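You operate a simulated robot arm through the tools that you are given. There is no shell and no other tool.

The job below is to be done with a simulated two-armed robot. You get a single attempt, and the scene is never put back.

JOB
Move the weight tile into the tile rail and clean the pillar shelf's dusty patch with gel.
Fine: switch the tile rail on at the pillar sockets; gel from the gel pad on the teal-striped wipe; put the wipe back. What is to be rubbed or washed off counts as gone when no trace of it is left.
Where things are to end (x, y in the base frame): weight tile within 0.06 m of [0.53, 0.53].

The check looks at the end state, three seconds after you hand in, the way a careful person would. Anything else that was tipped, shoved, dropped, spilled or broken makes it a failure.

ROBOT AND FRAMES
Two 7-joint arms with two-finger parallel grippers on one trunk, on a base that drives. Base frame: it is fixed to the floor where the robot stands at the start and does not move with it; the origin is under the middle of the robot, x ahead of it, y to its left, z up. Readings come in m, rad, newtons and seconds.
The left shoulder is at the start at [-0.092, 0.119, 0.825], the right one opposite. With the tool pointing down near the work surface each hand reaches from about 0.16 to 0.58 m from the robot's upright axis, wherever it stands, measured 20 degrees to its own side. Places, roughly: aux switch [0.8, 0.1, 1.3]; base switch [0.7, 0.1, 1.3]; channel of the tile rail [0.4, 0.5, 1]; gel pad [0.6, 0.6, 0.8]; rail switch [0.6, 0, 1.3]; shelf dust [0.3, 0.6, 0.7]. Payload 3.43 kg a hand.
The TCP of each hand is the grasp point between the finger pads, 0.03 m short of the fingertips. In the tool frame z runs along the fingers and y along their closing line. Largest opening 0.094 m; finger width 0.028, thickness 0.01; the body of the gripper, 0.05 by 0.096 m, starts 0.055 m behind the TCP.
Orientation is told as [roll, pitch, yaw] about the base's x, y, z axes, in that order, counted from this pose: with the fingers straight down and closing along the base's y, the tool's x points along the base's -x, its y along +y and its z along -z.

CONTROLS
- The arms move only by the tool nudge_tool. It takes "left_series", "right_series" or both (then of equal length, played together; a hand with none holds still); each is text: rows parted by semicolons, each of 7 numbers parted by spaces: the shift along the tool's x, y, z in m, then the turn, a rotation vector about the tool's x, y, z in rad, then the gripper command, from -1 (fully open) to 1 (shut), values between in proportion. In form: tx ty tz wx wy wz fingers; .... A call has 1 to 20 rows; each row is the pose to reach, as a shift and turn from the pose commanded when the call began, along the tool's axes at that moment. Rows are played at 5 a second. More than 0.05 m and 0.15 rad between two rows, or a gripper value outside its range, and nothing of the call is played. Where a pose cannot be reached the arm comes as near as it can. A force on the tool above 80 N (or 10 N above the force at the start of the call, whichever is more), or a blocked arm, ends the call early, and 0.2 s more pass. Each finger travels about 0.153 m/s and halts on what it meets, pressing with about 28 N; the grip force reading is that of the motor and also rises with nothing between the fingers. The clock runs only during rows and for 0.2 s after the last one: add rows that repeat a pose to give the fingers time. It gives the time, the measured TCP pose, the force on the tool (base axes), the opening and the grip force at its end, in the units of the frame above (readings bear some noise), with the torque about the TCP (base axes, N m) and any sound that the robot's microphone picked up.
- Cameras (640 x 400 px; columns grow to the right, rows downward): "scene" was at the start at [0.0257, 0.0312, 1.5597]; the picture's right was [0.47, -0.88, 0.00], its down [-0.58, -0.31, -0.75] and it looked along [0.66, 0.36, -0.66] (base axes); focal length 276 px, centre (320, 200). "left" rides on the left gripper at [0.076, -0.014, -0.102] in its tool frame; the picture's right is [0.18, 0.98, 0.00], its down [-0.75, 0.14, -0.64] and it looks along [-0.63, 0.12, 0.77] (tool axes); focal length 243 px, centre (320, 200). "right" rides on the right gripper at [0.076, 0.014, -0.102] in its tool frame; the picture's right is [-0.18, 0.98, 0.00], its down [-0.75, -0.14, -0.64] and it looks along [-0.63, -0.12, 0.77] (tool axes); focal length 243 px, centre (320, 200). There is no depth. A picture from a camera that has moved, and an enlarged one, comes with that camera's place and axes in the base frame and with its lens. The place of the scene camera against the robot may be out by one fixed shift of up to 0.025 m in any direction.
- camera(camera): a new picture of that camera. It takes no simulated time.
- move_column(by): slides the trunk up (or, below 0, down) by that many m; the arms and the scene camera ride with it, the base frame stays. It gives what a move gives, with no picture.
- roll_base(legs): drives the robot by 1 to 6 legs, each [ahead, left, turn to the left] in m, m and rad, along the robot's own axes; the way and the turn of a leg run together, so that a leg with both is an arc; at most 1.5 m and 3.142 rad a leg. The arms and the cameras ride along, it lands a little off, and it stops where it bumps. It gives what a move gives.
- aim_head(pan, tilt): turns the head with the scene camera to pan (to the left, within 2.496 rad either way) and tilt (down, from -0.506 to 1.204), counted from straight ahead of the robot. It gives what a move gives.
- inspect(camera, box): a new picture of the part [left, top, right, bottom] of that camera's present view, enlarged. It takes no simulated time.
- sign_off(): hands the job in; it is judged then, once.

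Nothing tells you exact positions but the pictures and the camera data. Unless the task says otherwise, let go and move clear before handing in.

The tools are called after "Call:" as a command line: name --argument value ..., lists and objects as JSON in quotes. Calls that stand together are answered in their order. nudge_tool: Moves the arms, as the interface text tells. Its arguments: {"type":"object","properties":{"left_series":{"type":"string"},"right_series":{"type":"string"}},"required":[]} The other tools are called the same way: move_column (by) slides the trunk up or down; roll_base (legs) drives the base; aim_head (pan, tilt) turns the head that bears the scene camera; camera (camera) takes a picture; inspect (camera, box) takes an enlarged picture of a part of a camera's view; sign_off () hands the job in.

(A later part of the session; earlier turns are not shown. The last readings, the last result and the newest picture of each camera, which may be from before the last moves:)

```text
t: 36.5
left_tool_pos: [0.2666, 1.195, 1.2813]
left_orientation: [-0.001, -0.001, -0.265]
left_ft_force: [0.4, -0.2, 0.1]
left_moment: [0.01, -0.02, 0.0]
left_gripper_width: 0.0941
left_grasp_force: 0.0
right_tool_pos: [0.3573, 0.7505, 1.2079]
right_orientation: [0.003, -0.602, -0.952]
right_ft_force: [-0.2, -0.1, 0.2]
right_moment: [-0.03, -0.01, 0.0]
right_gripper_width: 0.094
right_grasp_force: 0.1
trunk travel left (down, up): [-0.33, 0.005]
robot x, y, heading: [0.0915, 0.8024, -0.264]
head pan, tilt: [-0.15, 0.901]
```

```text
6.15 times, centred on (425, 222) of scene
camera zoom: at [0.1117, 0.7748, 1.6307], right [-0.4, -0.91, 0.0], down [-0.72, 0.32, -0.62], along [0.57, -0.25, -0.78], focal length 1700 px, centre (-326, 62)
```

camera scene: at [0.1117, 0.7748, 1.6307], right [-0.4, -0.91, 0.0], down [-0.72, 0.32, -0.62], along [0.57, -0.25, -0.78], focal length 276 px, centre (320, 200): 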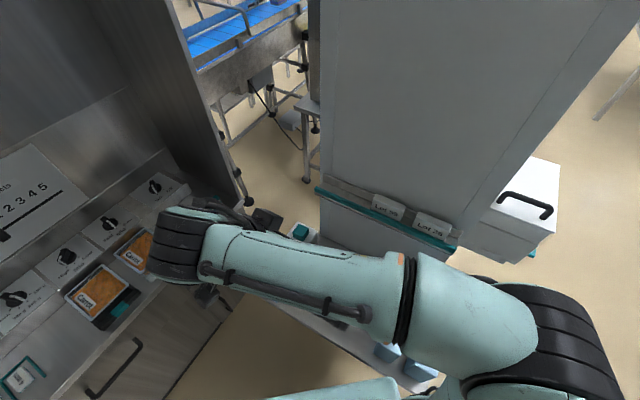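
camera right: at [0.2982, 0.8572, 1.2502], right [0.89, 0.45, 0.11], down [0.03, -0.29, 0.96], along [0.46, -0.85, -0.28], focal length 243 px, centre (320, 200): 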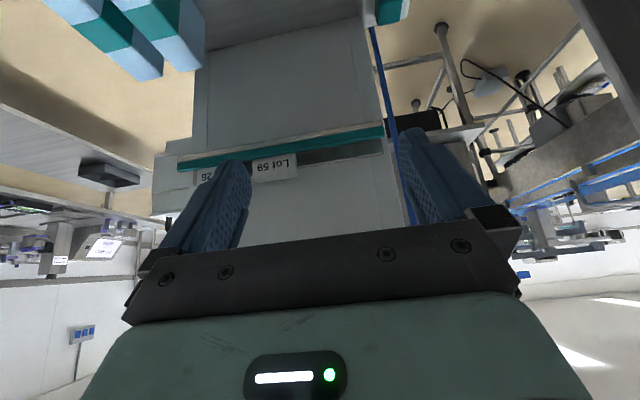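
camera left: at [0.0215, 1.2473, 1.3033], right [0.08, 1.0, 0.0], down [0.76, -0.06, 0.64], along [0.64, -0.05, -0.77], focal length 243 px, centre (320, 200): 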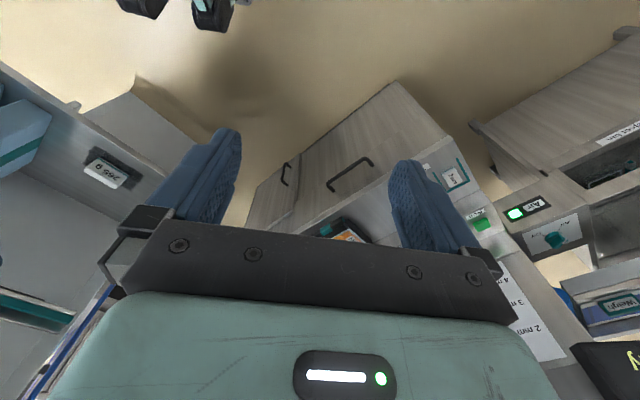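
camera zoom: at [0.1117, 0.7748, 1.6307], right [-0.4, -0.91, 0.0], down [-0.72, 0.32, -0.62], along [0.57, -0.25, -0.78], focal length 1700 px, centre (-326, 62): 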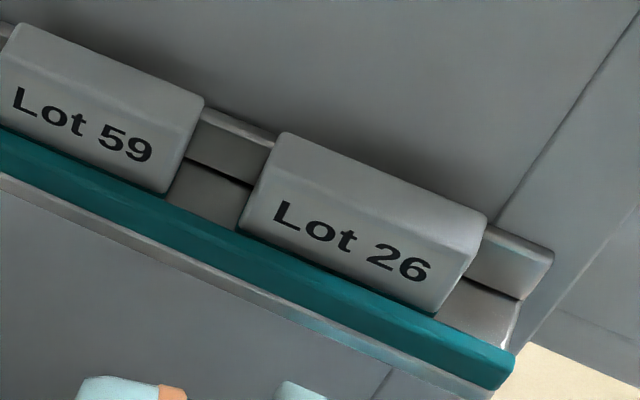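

The lip's far end works out near (0.574, 0.593, 1.048), and the free slot past Lot 59 is about 0.157 m long. That makes (0.525, 0.533) a good tile centre, which agrees with the target. I'll shift the base slightly closer and then bring the right hand over the weight tile for a close look.

Call:
roll_base --legs '[[0.031, -0.025, 0]]'

Call:
nudge_tool --right_series "0.02 -0.011 0.03 0 0.086 0 -1; 0.041 -0.022 0.061 0 0.172 0 -1; 0.062 -0.033 0.091 0 0.258 0 -1; 0.083 -0.045 0.122 0 0.344 0 -1; 0.104 -0.056 0.152 0 0.43 0 -1; 0.125 -0.067 0.183 0 0.516 0 -1; 0.1453 -0.078 0.2131 0 0.602 0 -1; 0.1453 -0.078 0.2131 0 0.602 0 -1"

Call:
camera --camera "right"

Call:
camera --camera "scene"

```text
t: 37.5
left_tool_pos: [0.2878, 1.1652, 1.2804]
left_orientation: [0.0, -0.001, -0.264]
left_ft_force: [0.6, -0.7, -0.1]
left_moment: [-0.01, -0.01, 0.0]
left_gripper_width: 0.094
left_grasp_force: 0.1
right_tool_pos: [0.381, 0.7196, 1.2074]
right_orientation: [0.0, -0.6, -0.951]
right_ft_force: [0.1, 0.4, -0.1]
right_moment: [-0.01, -0.02, 0.01]
right_gripper_width: 0.0941
right_grasp_force: 0.0
trunk travel left (down, up): [-0.33, 0.005]
robot x, y, heading: [0.1153, 0.7713, -0.267]
head pan, tilt: [-0.15, 0.901]
```

```text
t: 39.2
left_tool_pos: [0.2892, 1.1648, 1.2812]
left_orientation: [0.0, 0.0, -0.266]
left_ft_force: [-1.5, -1.1, -0.5]
left_moment: [0.01, 0.0, -0.02]
left_gripper_width: 0.0939
left_grasp_force: 0.0
right_tool_pos: [0.3156, 0.6732, 0.9494]
right_orientation: [0.002, 0.002, -0.952]
right_ft_force: [0.1, -0.2, 0.2]
right_moment: [-0.02, -0.02, 0.01]
right_gripper_width: 0.0941
right_grasp_force: 0.0
trunk travel left (down, up): [-0.33, 0.005]
robot x, y, heading: [0.1129, 0.7734, -0.26]
head pan, tilt: [-0.15, 0.901]
```

```text
taken
camera right: at [0.2833, 0.7436, 1.052], right [0.91, 0.42, 0.0], down [0.32, -0.7, 0.64], along [0.27, -0.58, -0.77], focal length 243 px, centre (320, 200)
```

right: 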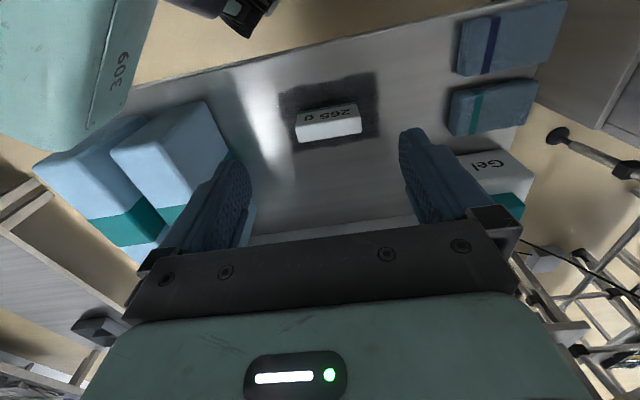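

```text
taken
camera scene: at [0.1345, 0.7443, 1.6307], right [-0.4, -0.91, 0.0], down [-0.72, 0.32, -0.62], along [0.57, -0.25, -0.78], focal length 276 px, centre (320, 200)
```

scene: 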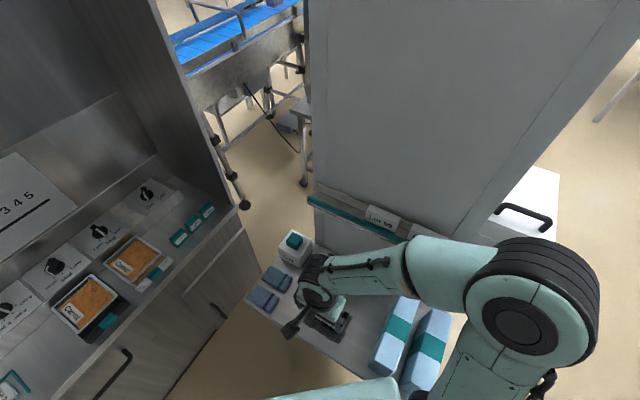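

The hand is over the tile with a clear view. I'll enlarge it to measure the tile's size and heading.

Call:
inspect --camera "right" --box '[260, 60, 400, 160]'

Call:
inspect --camera "right" --box '[430, 0, 570, 220]'

```text
4.00 times, centred on (330, 110) of right
camera zoom: at [0.2833, 0.7436, 1.052], right [0.91, 0.42, 0.0], down [0.32, -0.7, 0.64], along [0.27, -0.58, -0.77], focal length 970 px, centre (280, 560)
```

zoom: 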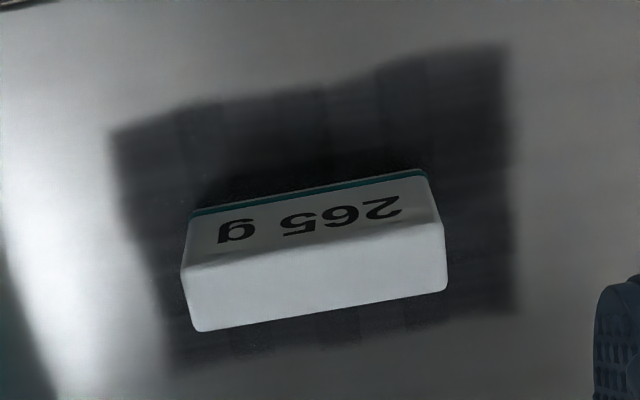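

```text
1.82 times, centred on (500, 110) of right
camera zoom: at [0.2833, 0.7436, 1.052], right [0.91, 0.42, 0.0], down [0.32, -0.7, 0.64], along [0.27, -0.58, -0.77], focal length 441 px, centre (-7, 364)
```

zoom: 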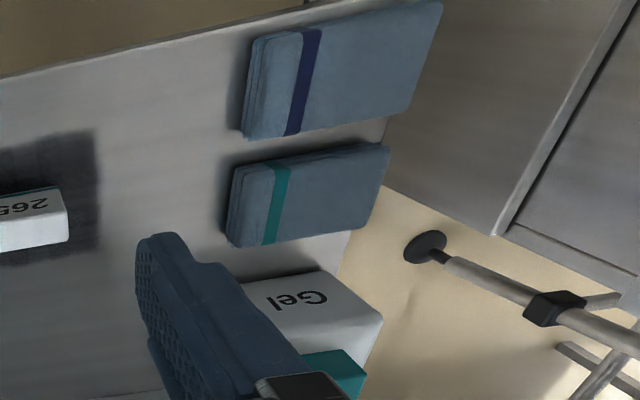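

The weight tile measures about 0.082 × 0.023 × 0.047 m and is centred near (0.347, 0.632), with the shelf at about 0.715. I'll grip it by its two ends so the fingers don't get between it and the pillar, and hover above it first to check alignment.

Call:
nudge_tool --right_series "-0.012 0.0 0.025 0 -0.05 0 -1; -0.024 0.0005 0.05 0 -0.1 0 -1; -0.036 0.001 0.075 0 -0.15 0 -1; -0.0481 0.0014 0.099 0 -0.2 0 -1; -0.0481 0.0014 0.099 0 -0.2 0 -1"

Call:
camera --camera "right"

Call:
inspect --camera "right" --box '[220, 80, 420, 230]'

```text
t: 40.5
left_tool_pos: [0.288, 1.165, 1.2802]
left_orientation: [-0.002, 0.002, -0.266]
left_ft_force: [-0.4, -0.9, 0.0]
left_moment: [0.02, 0.02, 0.02]
left_gripper_width: 0.0944
left_grasp_force: 0.0
right_tool_pos: [0.346, 0.6362, 0.8519]
right_orientation: [0.001, -0.199, -0.952]
right_ft_force: [-0.1, 0.2, 0.1]
right_moment: [-0.04, 0.03, -0.02]
right_gripper_width: 0.094
right_grasp_force: 0.1
trunk travel left (down, up): [-0.33, 0.005]
robot x, y, heading: [0.1132, 0.7721, -0.27]
head pan, tilt: [-0.15, 0.901]
```

```text
taken
camera right: at [0.3021, 0.7218, 0.9375], right [0.9, 0.42, 0.04], down [0.24, -0.58, 0.78], along [0.35, -0.69, -0.63], focal length 243 px, centre (320, 200)
```

right: 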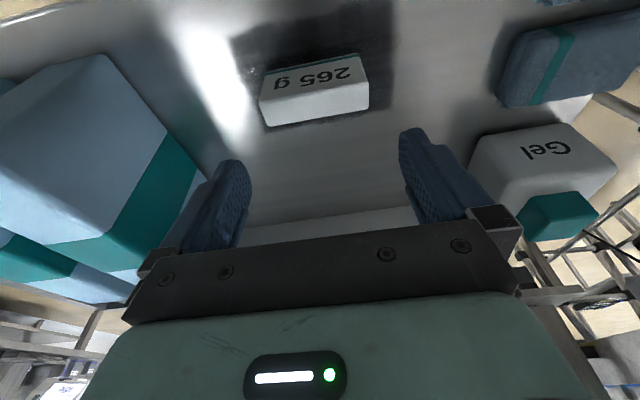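

```text
2.67 times, centred on (320, 155) of right
camera zoom: at [0.3021, 0.7218, 0.9375], right [0.9, 0.42, 0.04], down [0.24, -0.58, 0.78], along [0.35, -0.69, -0.63], focal length 647 px, centre (320, 320)
```

zoom: 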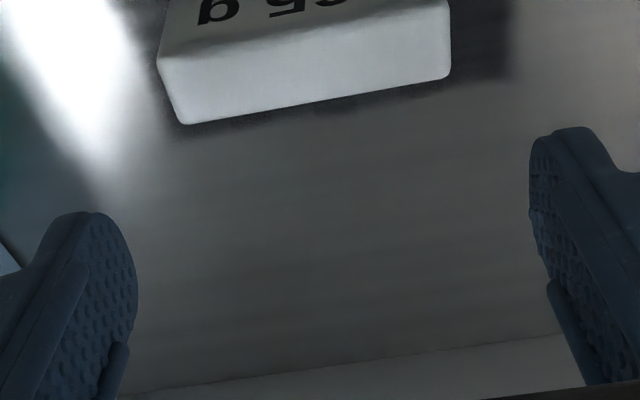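

The tile position checks out from a second height, centred at (0.346, 0.632) with its top at 0.762, and the fingers straddle it evenly. I'll descend with the fingers open and check again.

Call:
nudge_tool --right_series "0.005 -0.001 0.025 0 0 0 -1; 0.01 -0.001 0.05 0 0 0 -1; 0.0148 -0.001 0.0735 0 0 0 -1; 0.0186 -0.001 0.0921 0 0 0 -1; 0.0186 -0.001 0.0921 0 0 0 -1"

Call:
camera --camera "right"

Call:
inspect --camera "right" --box '[220, 100, 420, 230]'

```text
t: 41.6
left_tool_pos: [0.291, 1.1643, 1.2808]
left_orientation: [0.001, 0.0, -0.264]
left_ft_force: [0.2, 0.5, 0.0]
left_moment: [0.02, 0.0, 0.01]
left_gripper_width: 0.0939
left_grasp_force: 0.0
right_tool_pos: [0.3466, 0.6356, 0.7557]
right_orientation: [0.003, -0.198, -0.951]
right_ft_force: [0.4, -0.1, -0.6]
right_moment: [-0.03, -0.02, 0.0]
right_gripper_width: 0.0941
right_grasp_force: 0.0
trunk travel left (down, up): [-0.33, 0.005]
robot x, y, heading: [0.1134, 0.7723, -0.263]
head pan, tilt: [-0.15, 0.901]
```

```text
taken
camera right: at [0.302, 0.7212, 0.8423], right [0.9, 0.42, 0.04], down [0.24, -0.58, 0.78], along [0.35, -0.69, -0.63], focal length 243 px, centre (320, 200)
```

right: 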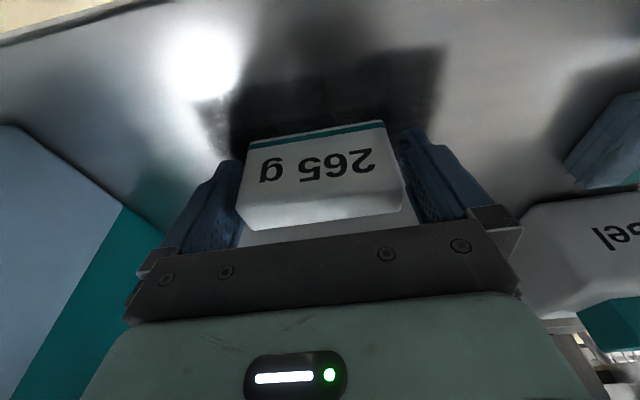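

```text
3.08 times, centred on (320, 165) of right
camera zoom: at [0.302, 0.7212, 0.8423], right [0.9, 0.42, 0.04], down [0.24, -0.58, 0.78], along [0.35, -0.69, -0.63], focal length 746 px, centre (320, 308)
```

zoom: 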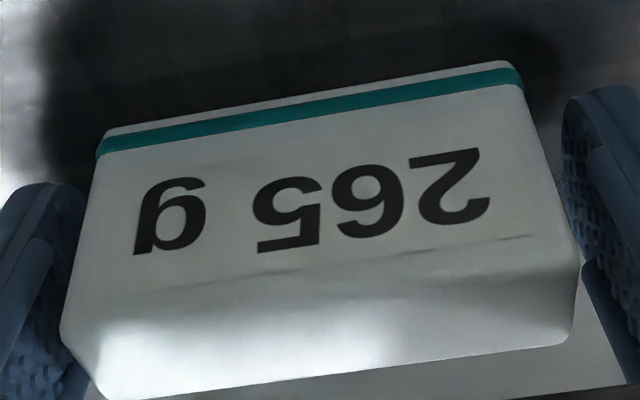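

The tile sits centred between the open fingers, with no contact yet. I'll close on its ends.

Call:
nudge_tool --right_series "0 0 0 0 0 0 0; 0 0 0 0 0 0 1; 0 0 0 0 0 0 1; 0 0 0 0 0 0 1; 0 0 0 0 0 0 1"

Call:
camera --camera "right"

```text
t: 42.9
left_tool_pos: [0.2898, 1.1646, 1.2801]
left_orientation: [0.0, 0.001, -0.265]
left_ft_force: [0.5, 0.2, -0.3]
left_moment: [0.05, 0.03, -0.01]
left_gripper_width: 0.0939
left_grasp_force: 0.0
right_tool_pos: [0.3471, 0.6359, 0.756]
right_orientation: [0.0, -0.198, -0.952]
right_ft_force: [-0.6, 0.4, 0.1]
right_moment: [0.01, -0.02, 0.03]
right_gripper_width: 0.0835
right_grasp_force: 27.8
trunk travel left (down, up): [-0.33, 0.005]
robot x, y, heading: [0.1152, 0.7737, -0.267]
head pan, tilt: [-0.15, 0.901]
```

```text
taken
camera right: at [0.302, 0.7213, 0.8425], right [0.9, 0.42, 0.04], down [0.24, -0.58, 0.78], along [0.35, -0.69, -0.63], focal length 243 px, centre (320, 200)
```

right: 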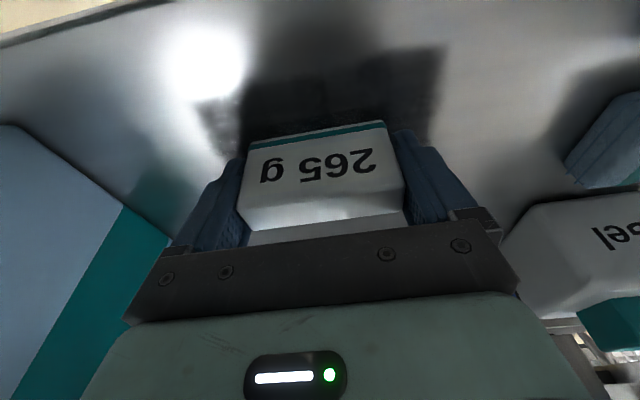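

The tile is gripped: width 0.0835 with a steady grip force. I'll lift it straight up, clear of the shelf and still well outside the rail.

Call:
nudge_tool --right_series "-0.004 0 -0.02 0 0 0 1; -0.0119 0 -0.0588 0 0 0 1; -0.0198 0 -0.098 0 0 0 1; -0.0277 0 -0.1373 0 0 0 1; -0.0356 0 -0.1765 0 0 0 1; -0.0435 0 -0.2157 0 0 0 1; -0.0514 0 -0.2549 0 0 0 1; -0.0593 0 -0.2941 0 0 0 1; -0.0672 0 -0.3333 0 0 0 1; -0.0751 0 -0.3725 0 0 0 1; -0.08 0 -0.397 0 0 0 1; -0.08 0 -0.397 0 0 0 1"

Call:
camera --camera "right"

Call:
camera --camera "scene"

```text
t: 45.5
left_tool_pos: [0.2909, 1.1643, 1.2801]
left_orientation: [0.001, 0.0, -0.265]
left_ft_force: [0.4, -0.4, -1.1]
left_moment: [0.0, -0.03, 0.03]
left_gripper_width: 0.0941
left_grasp_force: 0.1
right_tool_pos: [0.3445, 0.6341, 1.1634]
right_orientation: [0.0, -0.198, -0.952]
right_ft_force: [0.7, -0.2, -0.4]
right_moment: [-0.03, 0.0, 0.02]
right_gripper_width: 0.0832
right_grasp_force: 28.0
trunk travel left (down, up): [-0.33, 0.005]
robot x, y, heading: [0.1134, 0.7696, -0.269]
head pan, tilt: [-0.15, 0.901]
```

```text
taken
camera right: at [0.3005, 0.7209, 1.2493], right [0.91, 0.42, 0.04], down [0.24, -0.58, 0.78], along [0.35, -0.7, -0.63], focal length 243 px, centre (320, 200)
```

right: 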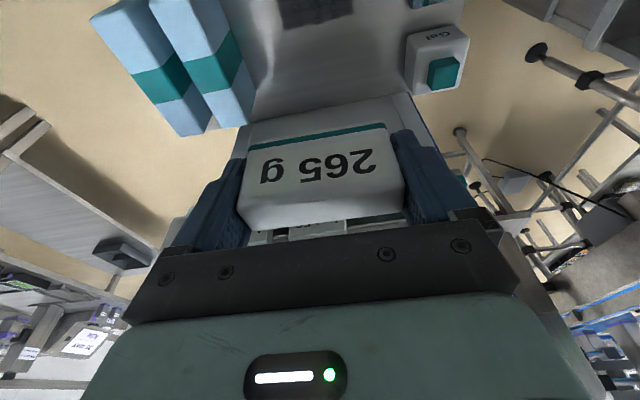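

```text
taken
camera scene: at [0.1348, 0.7441, 1.6307], right [-0.4, -0.91, 0.0], down [-0.72, 0.32, -0.62], along [0.57, -0.25, -0.78], focal length 276 px, centre (320, 200)
```

scene: 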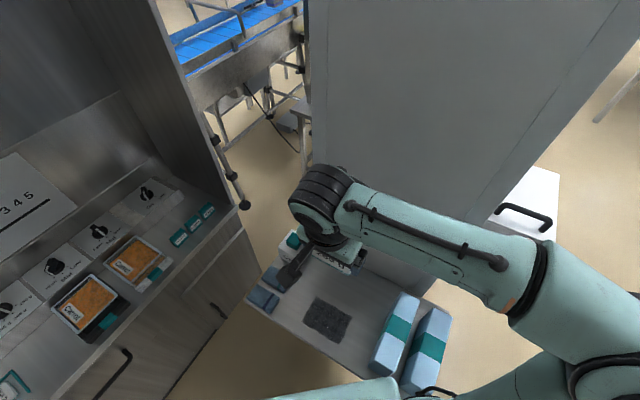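

The tile hangs steady in the grip and the dust patch is now uncovered. I'll slide along the rail's direction to the free slot and stop just outside the lip, higher than the other tiles, to check the line-up.

Call:
nudge_tool --right_series "0.0024 0.028 0.0107 0 0 -0.003 1; 0.0049 0.056 0.0214 0 0 -0.006 1; 0.0073 0.084 0.0321 0 0 -0.01 1; -0.028 0.0846 0.0393 0 0 -0.01 1; -0.0635 0.0853 0.0464 0 0 -0.01 1; -0.0989 0.0859 0.0536 0 0 -0.01 1; -0.0989 0.0859 0.0536 0 0 -0.01 1"

Call:
camera --camera "right"

Call:
camera --camera "scene"

```text
t: 47.0
left_tool_pos: [0.2897, 1.1639, 1.282]
left_orientation: [0.0, -0.001, -0.266]
left_ft_force: [-0.4, 0.5, 0.5]
left_moment: [0.0, 0.01, -0.02]
left_gripper_width: 0.0942
left_grasp_force: 0.1
right_tool_pos: [0.4754, 0.5953, 1.1285]
right_orientation: [-0.003, -0.2, -0.94]
right_ft_force: [-0.1, -0.7, -0.3]
right_moment: [0.0, -0.03, -0.01]
right_gripper_width: 0.0835
right_grasp_force: 28.1
trunk travel left (down, up): [-0.33, 0.005]
robot x, y, heading: [0.1123, 0.7701, -0.27]
head pan, tilt: [-0.15, 0.901]
```

```text
taken
camera right: at [0.4309, 0.6812, 1.2153], right [0.9, 0.43, 0.04], down [0.25, -0.58, 0.78], along [0.36, -0.69, -0.63], focal length 243 px, centre (320, 200)
```

right: 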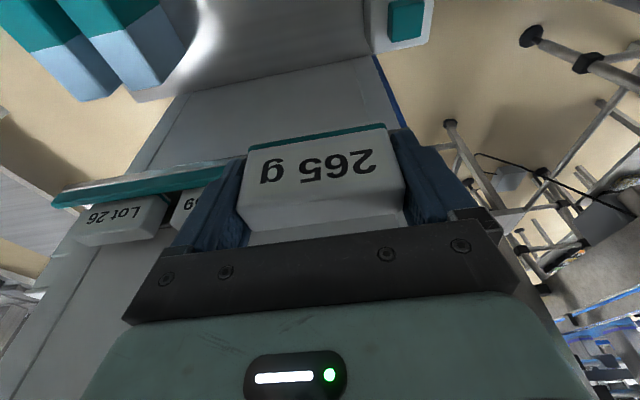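

```text
taken
camera scene: at [0.1344, 0.7444, 1.6307], right [-0.4, -0.91, 0.0], down [-0.72, 0.32, -0.62], along [0.57, -0.25, -0.78], focal length 276 px, centre (320, 200)
```

scene: 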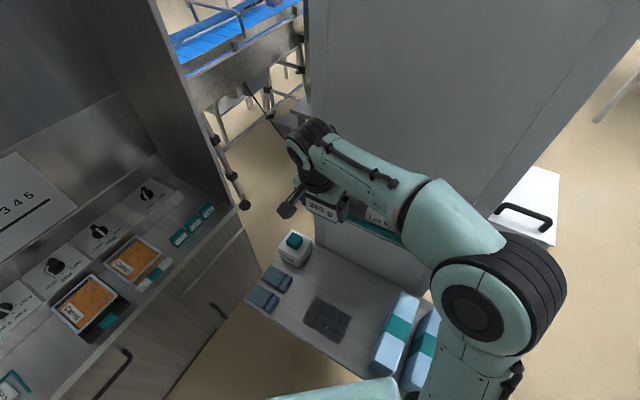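

Call:
inspect --camera "scene" --box '[270, 170, 420, 270]'

Call:
inspect --camera "right" --box '[50, 130, 260, 260]'

```text
4.00 times, centred on (345, 220) of scene
camera zoom: at [0.1344, 0.7444, 1.6307], right [-0.4, -0.91, 0.0], down [-0.72, 0.32, -0.62], along [0.57, -0.25, -0.78], focal length 1105 px, centre (220, 120)
```

zoom: 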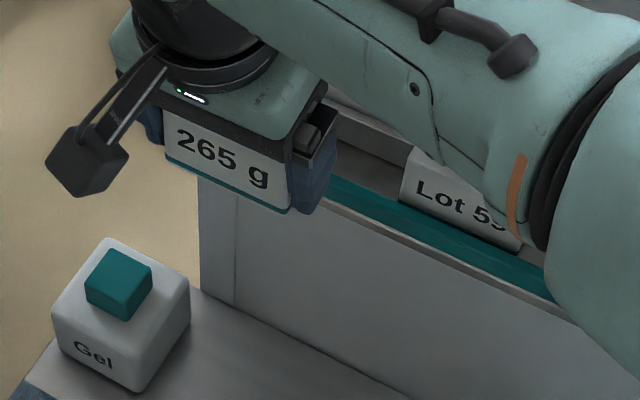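

```text
3.05 times, centred on (155, 195) of right
camera zoom: at [0.4309, 0.6812, 1.2153], right [0.9, 0.43, 0.04], down [0.25, -0.58, 0.78], along [0.36, -0.69, -0.63], focal length 739 px, centre (823, 215)
```

zoom: 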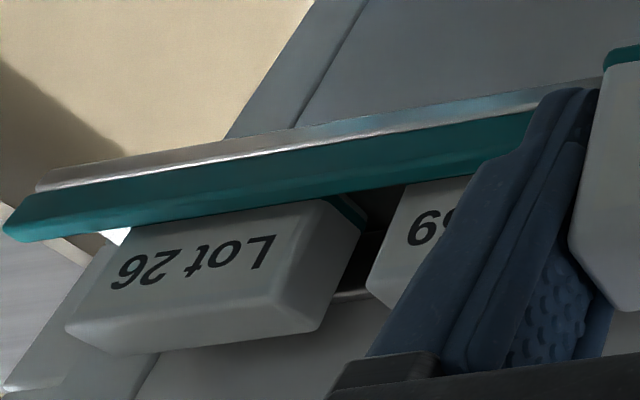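

The tile is held level, label outward, just in front of the free slot. I'll move in over the channel with the tile's bottom still above the lip, then check its position against the lip and back wall.

Call:
nudge_tool --right_series "-0.025 0.001 0.004 0 0 0 1; -0.05 0.002 0.016 0 0 0 1; -0.0682 0.0032 0.0348 0 0 0 1; -0.0682 0.0032 0.0348 0 0 0 1; -0.0682 0.0032 0.0348 0 0 0 1"

Call:
camera --camera "right"

Call:
inspect --camera "scene" --box '[270, 150, 420, 250]'

Call:
inspect --camera "right" --box '[120, 80, 440, 240]'

```text
t: 48.2
left_tool_pos: [0.2899, 1.165, 1.28]
left_orientation: [-0.001, 0.002, -0.265]
left_ft_force: [0.8, -0.5, 0.1]
left_moment: [0.01, -0.02, 0.03]
left_gripper_width: 0.0938
left_grasp_force: 0.1
right_tool_pos: [0.5233, 0.541, 1.1073]
right_orientation: [-0.002, -0.2, -0.939]
right_ft_force: [0.0, -0.2, -1.1]
right_moment: [0.02, -0.01, 0.01]
right_gripper_width: 0.0834
right_grasp_force: 27.5
trunk travel left (down, up): [-0.33, 0.005]
robot x, y, heading: [0.1137, 0.7729, -0.269]
head pan, tilt: [-0.15, 0.901]
```

```text
taken
camera right: at [0.4788, 0.6259, 1.1943], right [0.9, 0.43, 0.04], down [0.25, -0.58, 0.78], along [0.36, -0.69, -0.63], focal length 243 px, centre (320, 200)
```

right: 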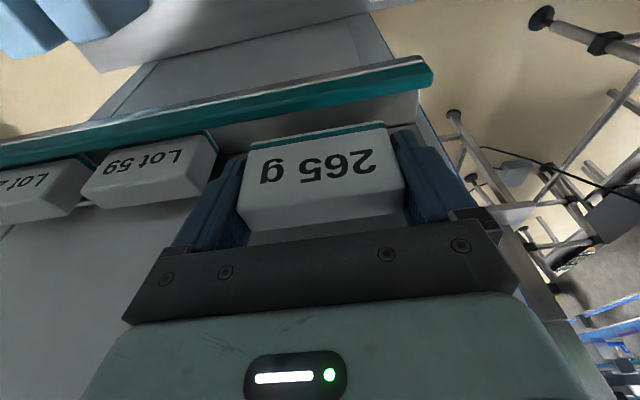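

```text
4.00 times, centred on (345, 200) of scene
camera zoom: at [0.1348, 0.744, 1.6307], right [-0.4, -0.91, 0.0], down [-0.72, 0.32, -0.62], along [0.57, -0.25, -0.78], focal length 1105 px, centre (220, 200)
```

zoom: 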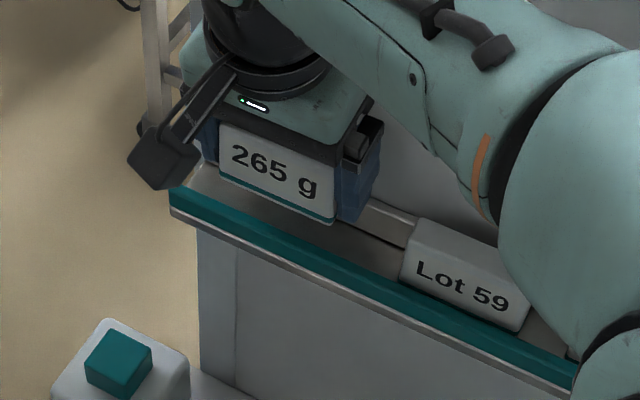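

```text
2.00 times, centred on (280, 160) of right
camera zoom: at [0.4788, 0.6259, 1.1943], right [0.9, 0.43, 0.04], down [0.25, -0.58, 0.78], along [0.36, -0.69, -0.63], focal length 485 px, centre (400, 280)
```

zoom: 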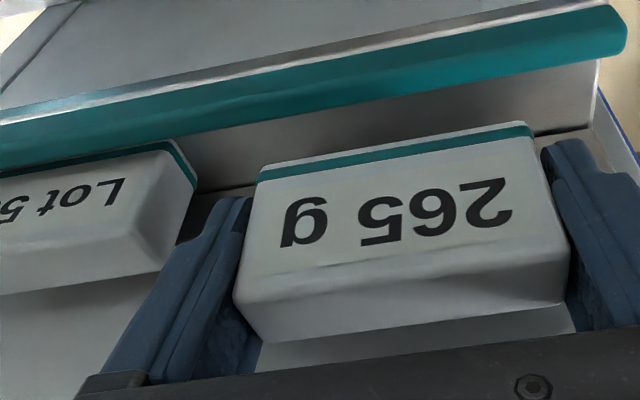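

The tile's front face is about 4 mm behind the lip's inner edge and parallel to the rail, with 4 cm clear on the Lot 59 side. I'll nudge it 4 mm inward and lower it partway, so the bottom drops just below the lip.

Call:
nudge_tool --right_series "-0.0039 0 0.0008 0 0 0 1; -0.0019 0 0.0106 0 0 0 1; 0.0001 0 0.0204 0 0 0 1; 0.0017 0 0.0282 0 0 0 1; 0.0017 0 0.0282 0 0 0 1"

Call:
inspect --camera "right" --box '[120, 80, 440, 240]'

Call:
inspect --camera "scene" --box '[270, 150, 420, 250]'

```text
t: 49.5
left_tool_pos: [0.2887, 1.1658, 1.2804]
left_orientation: [0.0, -0.001, -0.266]
left_ft_force: [-0.1, 0.3, 0.2]
left_moment: [-0.01, 0.01, 0.0]
left_gripper_width: 0.094
left_grasp_force: 0.0
right_tool_pos: [0.5252, 0.5372, 1.0806]
right_orientation: [-0.001, -0.199, -0.942]
right_ft_force: [-4.3, 6.4, 5.3]
right_moment: [-0.54, -0.37, -0.14]
right_gripper_width: 0.0837
right_grasp_force: 28.0
trunk travel left (down, up): [-0.33, 0.005]
robot x, y, heading: [0.1106, 0.7735, -0.27]
head pan, tilt: [-0.15, 0.901]
```

```text
2.00 times, centred on (280, 160) of right
camera zoom: at [0.4802, 0.6236, 1.1672], right [0.9, 0.43, 0.04], down [0.25, -0.58, 0.78], along [0.36, -0.69, -0.63], focal length 485 px, centre (400, 280)
```

zoom: 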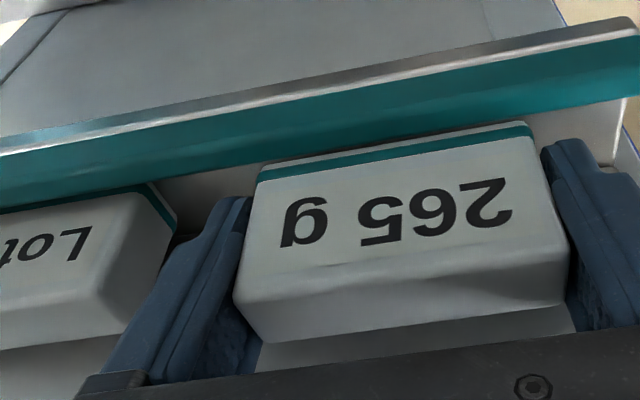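

```text
4.00 times, centred on (345, 200) of scene
camera zoom: at [0.1336, 0.7454, 1.6308], right [-0.4, -0.91, 0.0], down [-0.72, 0.32, -0.62], along [0.57, -0.25, -0.78], focal length 1105 px, centre (220, 200)
```

zoom: 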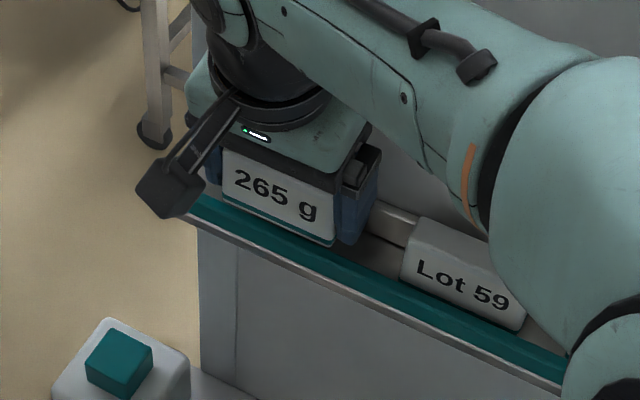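

Contact came early. The push is outward and acts about 6 cm above the grasp point, so the gripper body is touching the pillar rather than the tile touching the rail. I'll lift slightly, ease outward, and tilt the hand another 0.1 rad away from the pillar.

Call:
nudge_tool --right_series "0.0015 0 -0.0084 0 0 0 1; 0.0015 0 -0.0084 0 -0.05 0 1; 0.0015 0 -0.0084 0 -0.1 0 1; 0.0015 0 -0.0084 0 -0.1 0 1"

Call:
inspect --camera "right" --box '[120, 60, 440, 240]'

Call:
inspect --camera "scene" --box '[270, 150, 420, 250]'

```text
t: 50.5
left_tool_pos: [0.2904, 1.1648, 1.2809]
left_orientation: [0.0, 0.0, -0.266]
left_ft_force: [0.0, -0.9, -0.2]
left_moment: [0.03, -0.01, 0.04]
left_gripper_width: 0.0939
left_grasp_force: 0.1
right_tool_pos: [0.525, 0.5387, 1.0875]
right_orientation: [-0.002, -0.299, -0.942]
right_ft_force: [-0.2, 0.3, -0.4]
right_moment: [0.01, 0.02, 0.04]
right_gripper_width: 0.0837
right_grasp_force: 28.3
trunk travel left (down, up): [-0.33, 0.005]
robot x, y, heading: [0.1127, 0.7729, -0.266]
head pan, tilt: [-0.15, 0.901]
```

```text
2.00 times, centred on (280, 150) of right
camera zoom: at [0.4749, 0.6307, 1.1645], right [0.9, 0.44, 0.05], down [0.2, -0.51, 0.84], along [0.39, -0.74, -0.55], focal length 485 px, centre (400, 300)
```

zoom: 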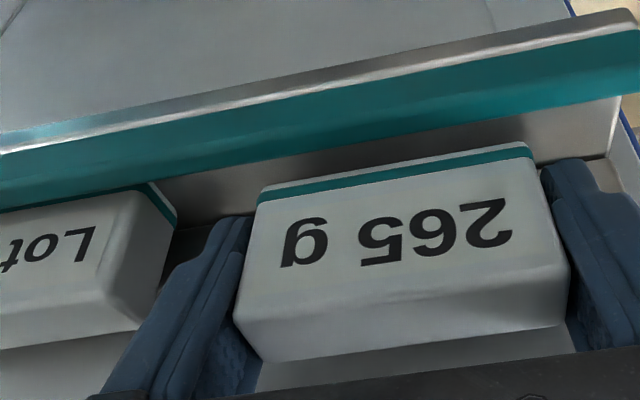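

```text
4.00 times, centred on (345, 200) of scene
camera zoom: at [0.1348, 0.7439, 1.6307], right [-0.4, -0.91, 0.0], down [-0.72, 0.32, -0.62], along [0.57, -0.25, -0.78], focal length 1105 px, centre (220, 200)
```

zoom: 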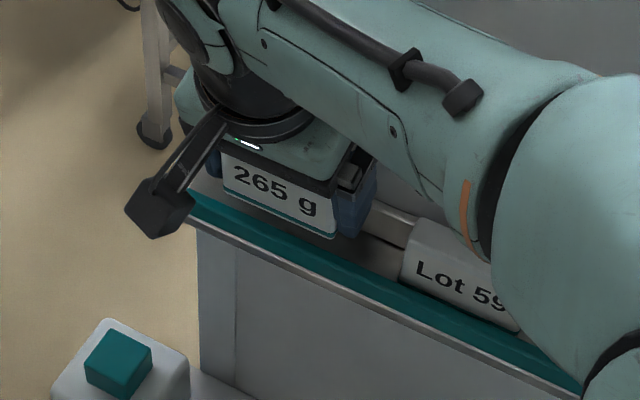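

The contact force is gone, and the tile's bottom edge is clearly behind the lip. I'll lower it straight down in small steps and watch the force.

Call:
nudge_tool --right_series "0.0018 0 0.0057 0 0 0 1; 0.0035 0 0.0115 0 0 0 1; 0.0053 0 0.0172 0 0 0 1; 0.0053 0 0.0172 0 0 0 1"

Call:
inspect --camera "right" --box '[120, 60, 440, 240]'

```text
t: 51.5
left_tool_pos: [0.289, 1.1637, 1.2815]
left_orientation: [0.0, 0.002, -0.266]
left_ft_force: [1.0, -0.4, 0.0]
left_moment: [-0.01, 0.0, -0.04]
left_gripper_width: 0.0936
left_grasp_force: 0.1
right_tool_pos: [0.5247, 0.5389, 1.0709]
right_orientation: [-0.001, -0.299, -0.941]
right_ft_force: [1.2, 0.4, -0.7]
right_moment: [-0.03, 0.01, 0.0]
right_gripper_width: 0.0837
right_grasp_force: 28.1
trunk travel left (down, up): [-0.33, 0.005]
robot x, y, heading: [0.1145, 0.7747, -0.263]
head pan, tilt: [-0.15, 0.901]
```

```text
2.00 times, centred on (280, 150) of right
camera zoom: at [0.4749, 0.6311, 1.1464], right [0.9, 0.44, 0.05], down [0.2, -0.51, 0.84], along [0.39, -0.74, -0.55], focal length 485 px, centre (400, 300)
```

zoom: 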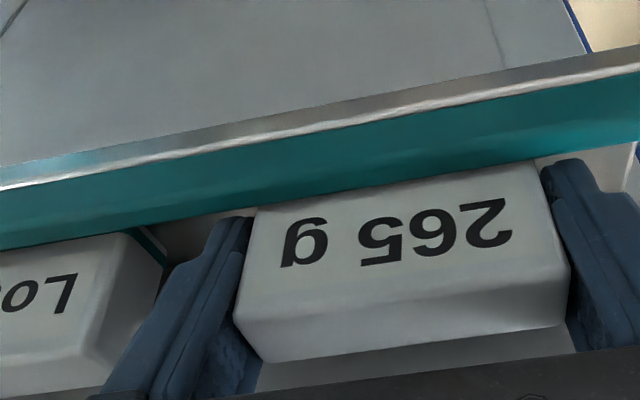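

The tile has entered the channel with no contact force, and its teal base is now hidden behind the lip. I'll keep lowering in small steps.

Call:
nudge_tool --right_series "0.0006 0 0.0019 0 0 0 1; 0.0012 0 0.0038 0 0 0 1; 0.0012 0 0.0038 0 0 0 1"

Call:
nudge_tool --right_series "0.0006 0 0.0019 0 0 0 1; 0.0009 0 0.0029 0 0 0 1; 0.0009 0 0.0029 0 0 0 1"

Call:
inspect --camera "right" --box '[120, 60, 440, 240]'

```text
t: 52.2
left_tool_pos: [0.2894, 1.166, 1.2801]
left_orientation: [-0.002, 0.0, -0.265]
left_ft_force: [-0.4, -0.1, 0.8]
left_moment: [-0.03, 0.03, 0.02]
left_gripper_width: 0.0938
left_grasp_force: 0.0
right_tool_pos: [0.5255, 0.5381, 1.0676]
right_orientation: [-0.001, -0.298, -0.942]
right_ft_force: [-0.1, 0.8, 2.6]
right_moment: [0.08, -0.09, 0.02]
right_gripper_width: 0.0832
right_grasp_force: 27.7
trunk travel left (down, up): [-0.33, 0.005]
robot x, y, heading: [0.1148, 0.7753, -0.265]
head pan, tilt: [-0.15, 0.901]
```

```text
t: 53.0
left_tool_pos: [0.2879, 1.1633, 1.2804]
left_orientation: [0.001, -0.004, -0.265]
left_ft_force: [0.3, 0.3, -0.1]
left_moment: [0.0, 0.0, 0.02]
left_gripper_width: 0.094
left_grasp_force: 0.0
right_tool_pos: [0.5247, 0.5388, 1.0658]
right_orientation: [0.003, -0.304, -0.942]
right_ft_force: [2.1, -2.7, 27.1]
right_moment: [-0.07, 0.22, 0.01]
right_gripper_width: 0.0833
right_grasp_force: 27.5
trunk travel left (down, up): [-0.33, 0.005]
robot x, y, heading: [0.1145, 0.7705, -0.264]
head pan, tilt: [-0.15, 0.901]
```

```text
2.00 times, centred on (280, 150) of right
camera zoom: at [0.4743, 0.631, 1.142], right [0.9, 0.44, 0.06], down [0.19, -0.51, 0.84], along [0.4, -0.74, -0.54], focal length 485 px, centre (400, 300)
```

zoom: 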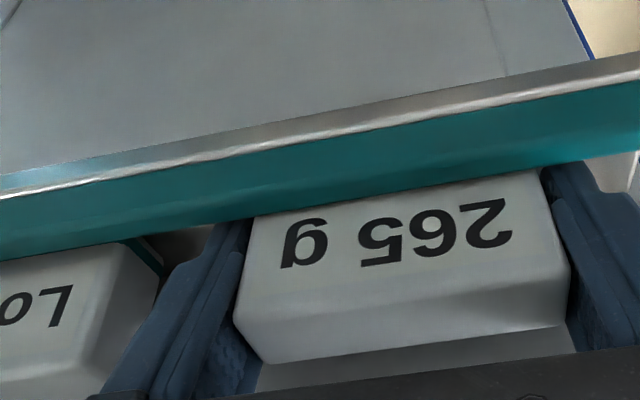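

Force rose to 27 N with the contact at the tile's front-bottom edge about 3.7 cm below the grasp point, so it's standing on the channel floor. I'll relieve the pressure by 1.5 mm and open the fingers.

Call:
nudge_tool --right_series "-0.0004 0 -0.0016 0 0 0 1; -0.0004 0 -0.0016 0 0 0 1; -0.0004 0 -0.0016 0 0 0 0.85; -0.0004 0 -0.0016 0 0 0 -1; -0.0004 0 -0.0016 0 0 0 -1; -0.0004 0 -0.0016 0 0 0 -1"

Call:
inspect --camera "right" --box '[120, 60, 440, 240]'

Call:
inspect --camera "scene" --box '[270, 150, 420, 250]'

```text
t: 54.5
left_tool_pos: [0.2904, 1.1652, 1.2799]
left_orientation: [0.0, 0.0, -0.265]
left_ft_force: [-0.7, -0.7, 0.2]
left_moment: [0.01, -0.02, 0.01]
left_gripper_width: 0.094
left_grasp_force: 0.1
right_tool_pos: [0.5248, 0.5405, 1.0637]
right_orientation: [-0.005, -0.297, -0.937]
right_ft_force: [-0.4, 0.3, 0.1]
right_moment: [0.0, 0.03, 0.02]
right_gripper_width: 0.0938
right_grasp_force: 0.1
trunk travel left (down, up): [-0.33, 0.005]
robot x, y, heading: [0.1138, 0.7709, -0.263]
head pan, tilt: [-0.15, 0.901]
```

```text
2.00 times, centred on (280, 150) of right
camera zoom: at [0.4748, 0.6316, 1.1407], right [0.9, 0.44, 0.05], down [0.2, -0.51, 0.83], along [0.39, -0.74, -0.55], focal length 485 px, centre (400, 300)
```

zoom: 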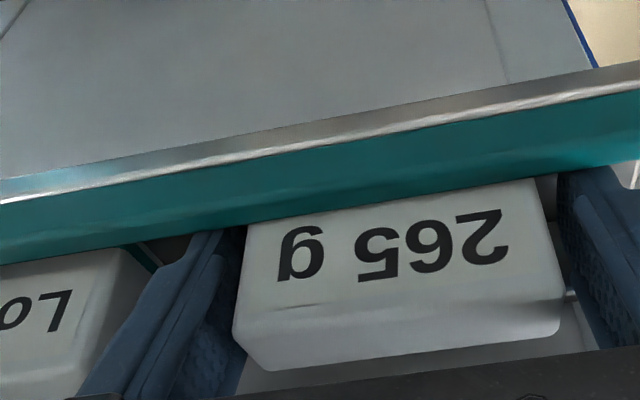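

```text
4.00 times, centred on (345, 200) of scene
camera zoom: at [0.135, 0.744, 1.6306], right [-0.4, -0.92, 0.0], down [-0.72, 0.32, -0.62], along [0.57, -0.25, -0.78], focal length 1105 px, centre (220, 200)
```

zoom: 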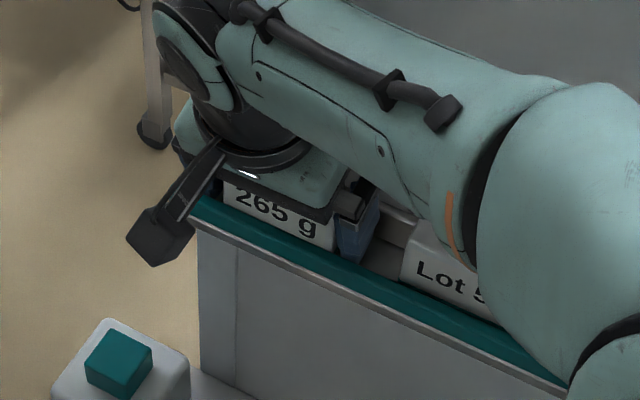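

The tile stands by itself in the channel. I'll centre the fingers around it and withdraw straight back along the finger axis.

Call:
nudge_tool --right_series "0 -0.0025 0 0 0 0 -1; 0 -0.0025 -0.015 0 0 0 -1; 0 -0.0025 -0.035 0 0 0 -1; 0 -0.0025 -0.06 0 0 0 -1; 0.02 -0.0025 -0.09 0 0 0 -1; 0.04 -0.0025 -0.12 0 0 0 -1; 0.06 -0.0025 -0.14 0 0 0 -1; 0.06 -0.0025 -0.14 0 0 0 -1"

Call:
camera --camera "right"

Call:
camera --camera "scene"

```text
t: 56.2
left_tool_pos: [0.2903, 1.1645, 1.2803]
left_orientation: [0.0, 0.0, -0.266]
left_ft_force: [0.8, -1.0, 0.4]
left_moment: [0.02, 0.02, 0.0]
left_gripper_width: 0.0941
left_grasp_force: 0.1
right_tool_pos: [0.4637, 0.6172, 1.1788]
right_orientation: [-0.002, -0.298, -0.94]
right_ft_force: [-0.9, 0.2, -0.4]
right_moment: [-0.02, 0.03, -0.01]
right_gripper_width: 0.094
right_grasp_force: 0.1
trunk travel left (down, up): [-0.33, 0.005]
robot x, y, heading: [0.1126, 0.7729, -0.266]
head pan, tilt: [-0.15, 0.901]
```

```text
taken
camera right: at [0.4144, 0.7088, 1.256], right [0.9, 0.44, 0.05], down [0.2, -0.51, 0.84], along [0.39, -0.74, -0.55], focal length 243 px, centre (320, 200)
```

right: 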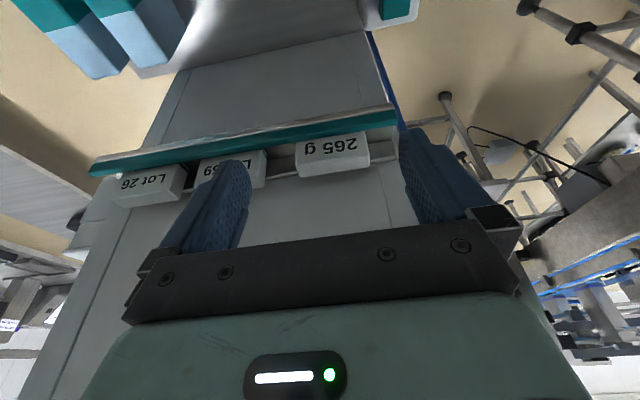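

```text
taken
camera scene: at [0.1349, 0.7439, 1.6307], right [-0.4, -0.91, 0.0], down [-0.72, 0.32, -0.62], along [0.57, -0.25, -0.78], focal length 276 px, centre (320, 200)
```

scene: 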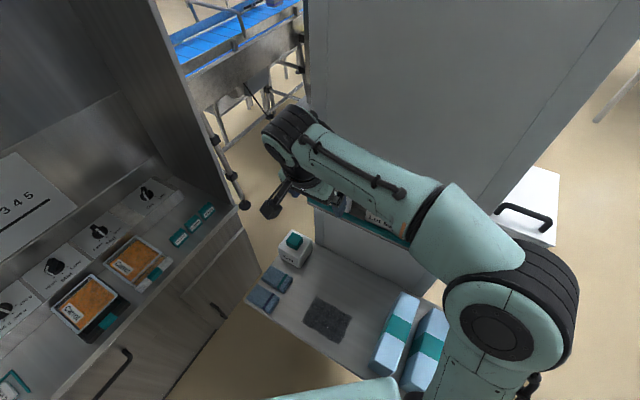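

The 265 g tile now stands in the rail next to Lot 59. Next is the wipe, so I'll bring the hand upright and turn it so its closing line runs across the teal-striped wipe's short side.

Call:
nudge_tool --right_series "0.0264 0.0087 0.0193 0 0.1 0 -1; 0.0529 0.0173 0.0387 0 0.2 0 -1; 0.0793 0.026 0.058 0 0.298 0 -1; 0.0793 0.026 0.058 0 0.298 0 -1"

Call:
nudge_tool --right_series "0 0.004 0.0125 0 0 -0.131 -1; 0 0.008 0.025 0 0 -0.262 -1; 0 0.012 0.0375 0 0 -0.393 -1; 0 0.016 0.05 0 0 -0.524 -1; 0 0.02 0.0625 0 0 -0.654 -1; 0 0.024 0.075 0 0 -0.785 -1; 0 0.028 0.0875 0 0 -0.916 -1; 0 0.032 0.1 0 0 -1.047 -1; 0 0.036 0.1125 0 0 -1.178 -1; 0 0.04 0.125 0 0 -1.309 -1; 0 0.044 0.1375 0 0 -1.44 -1; 0 0.048 0.15 0 0 -1.57 -1; 0 0.048 0.15 0 0 -1.57 -1"

Call:
camera --camera "right"

Call:
camera --camera "scene"

```text
t: 57.2
left_tool_pos: [0.2889, 1.1641, 1.281]
left_orientation: [0.0, 0.0, -0.265]
left_ft_force: [0.2, -0.7, 0.0]
left_moment: [0.04, -0.02, -0.01]
left_gripper_width: 0.094
left_grasp_force: 0.1
right_tool_pos: [0.4517, 0.6792, 1.1014]
right_orientation: [-0.001, -0.001, -0.941]
right_ft_force: [-0.4, -0.8, -0.6]
right_moment: [0.01, 0.03, 0.02]
right_gripper_width: 0.0942
right_grasp_force: 0.1
trunk travel left (down, up): [-0.33, 0.005]
robot x, y, heading: [0.1116, 0.7729, -0.268]
head pan, tilt: [-0.15, 0.901]
```

```text
t: 60.0
left_tool_pos: [0.2893, 1.1647, 1.2793]
left_orientation: [0.0, 0.0, -0.265]
left_ft_force: [0.2, -1.0, -0.9]
left_moment: [0.01, -0.01, 0.03]
left_gripper_width: 0.0939
left_grasp_force: 0.2
right_tool_pos: [0.4898, 0.7076, 0.9517]
right_orientation: [0.0, 0.001, 0.63]
right_ft_force: [0.2, -0.5, -0.2]
right_moment: [0.0, 0.01, -0.04]
right_gripper_width: 0.094
right_grasp_force: 0.1
trunk travel left (down, up): [-0.33, 0.005]
robot x, y, heading: [0.116, 0.7724, -0.267]
head pan, tilt: [-0.15, 0.901]
```

```text
taken
camera right: at [0.4188, 0.6751, 1.0555], right [-0.43, 0.9, 0.0], down [0.69, 0.33, 0.64], along [0.58, 0.28, -0.77], focal length 243 px, centre (320, 200)
```

right: 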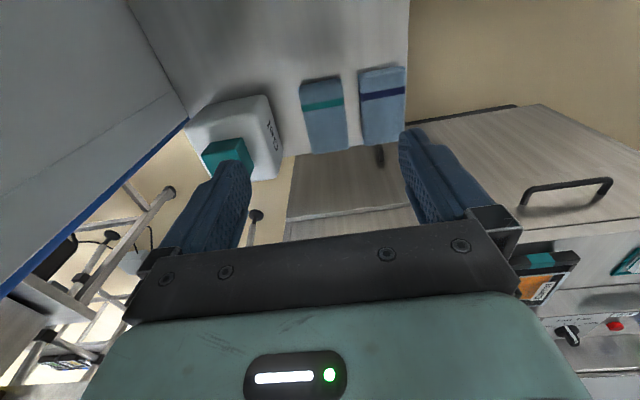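

```text
taken
camera scene: at [0.1346, 0.7441, 1.6307], right [-0.4, -0.91, 0.0], down [-0.72, 0.32, -0.62], along [0.57, -0.25, -0.78], focal length 276 px, centre (320, 200)
```

scene: 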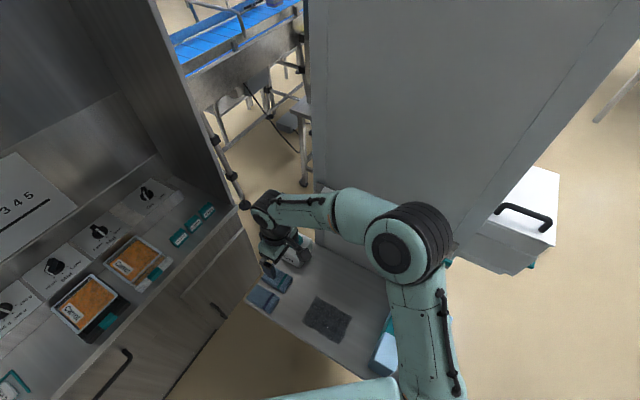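

The hand is in place, but the elbow is now close to the rail in the scene view. Before going on, I'll check that the rail tiles are undisturbed and look at the wipes in detail.

Call:
inspect --camera "scene" --box '[300, 170, 480, 290]'

Call:
inspect --camera "right" --box '[190, 50, 430, 200]'

```text
3.33 times, centred on (390, 230) of scene
camera zoom: at [0.1346, 0.7441, 1.6307], right [-0.4, -0.91, 0.0], down [-0.72, 0.32, -0.62], along [0.57, -0.25, -0.78], focal length 921 px, centre (87, 100)
```

zoom: 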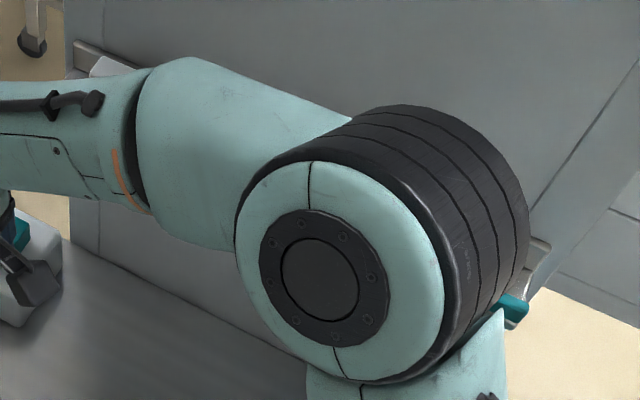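

```text
2.67 times, centred on (310, 125) of right
camera zoom: at [0.4188, 0.6751, 1.0555], right [-0.43, 0.9, 0.0], down [0.69, 0.33, 0.64], along [0.58, 0.28, -0.77], focal length 647 px, centre (347, 400)
```

zoom: 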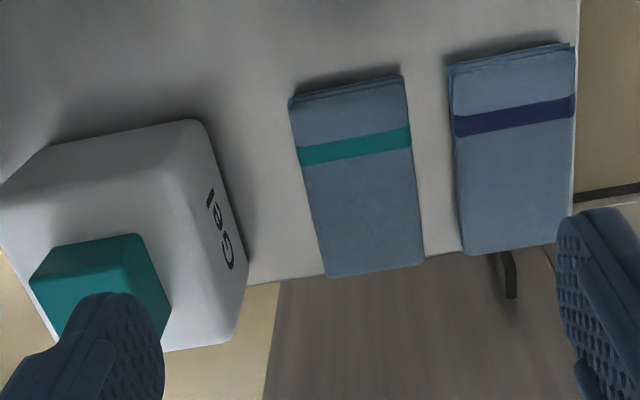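

The elbow could be very close to the Lot tiles, and the scene camera can't see that area. I'll turn the left hand so its camera gives a side view of the rail before moving anything else.

Call:
nudge_tool --left_series "0 0 0 0 0 0.13 -1; 0 0 0 0 0 0.26 -1; 0 0 0 0 0 0.39 -1; 0 0 0 0 0 0.52 -1; 0 0 0 0 0 0.65 -1; 0 0 0 0 0 0.75 -1; 0 0 0 0 -0.1 0.75 -1; 0 0 0 0 -0.2 0.75 -1"

Call:
camera --camera "left"

```text
t: 61.9
left_tool_pos: [0.2906, 1.1648, 1.2805]
left_orientation: [0.072, -0.183, -1.025]
left_ft_force: [-0.5, 0.2, -0.6]
left_moment: [0.01, 0.01, 0.02]
left_gripper_width: 0.0939
left_grasp_force: 0.1
right_tool_pos: [0.4896, 0.7081, 0.9536]
right_orientation: [0.001, 0.003, 0.629]
right_ft_force: [0.4, 0.4, 0.1]
right_moment: [0.03, -0.01, -0.01]
right_gripper_width: 0.094
right_grasp_force: 0.0
trunk travel left (down, up): [-0.33, 0.005]
robot x, y, heading: [0.115, 0.7722, -0.264]
head pan, tilt: [-0.15, 0.901]
```

```text
taken
camera left: at [0.2225, 1.2334, 1.3665], right [0.74, 0.68, 0.04], down [0.4, -0.48, 0.78], along [0.54, -0.56, -0.63], focal length 243 px, centre (320, 200)
```

left: 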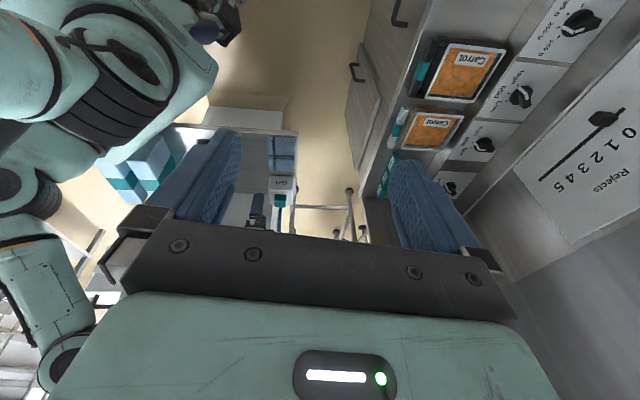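

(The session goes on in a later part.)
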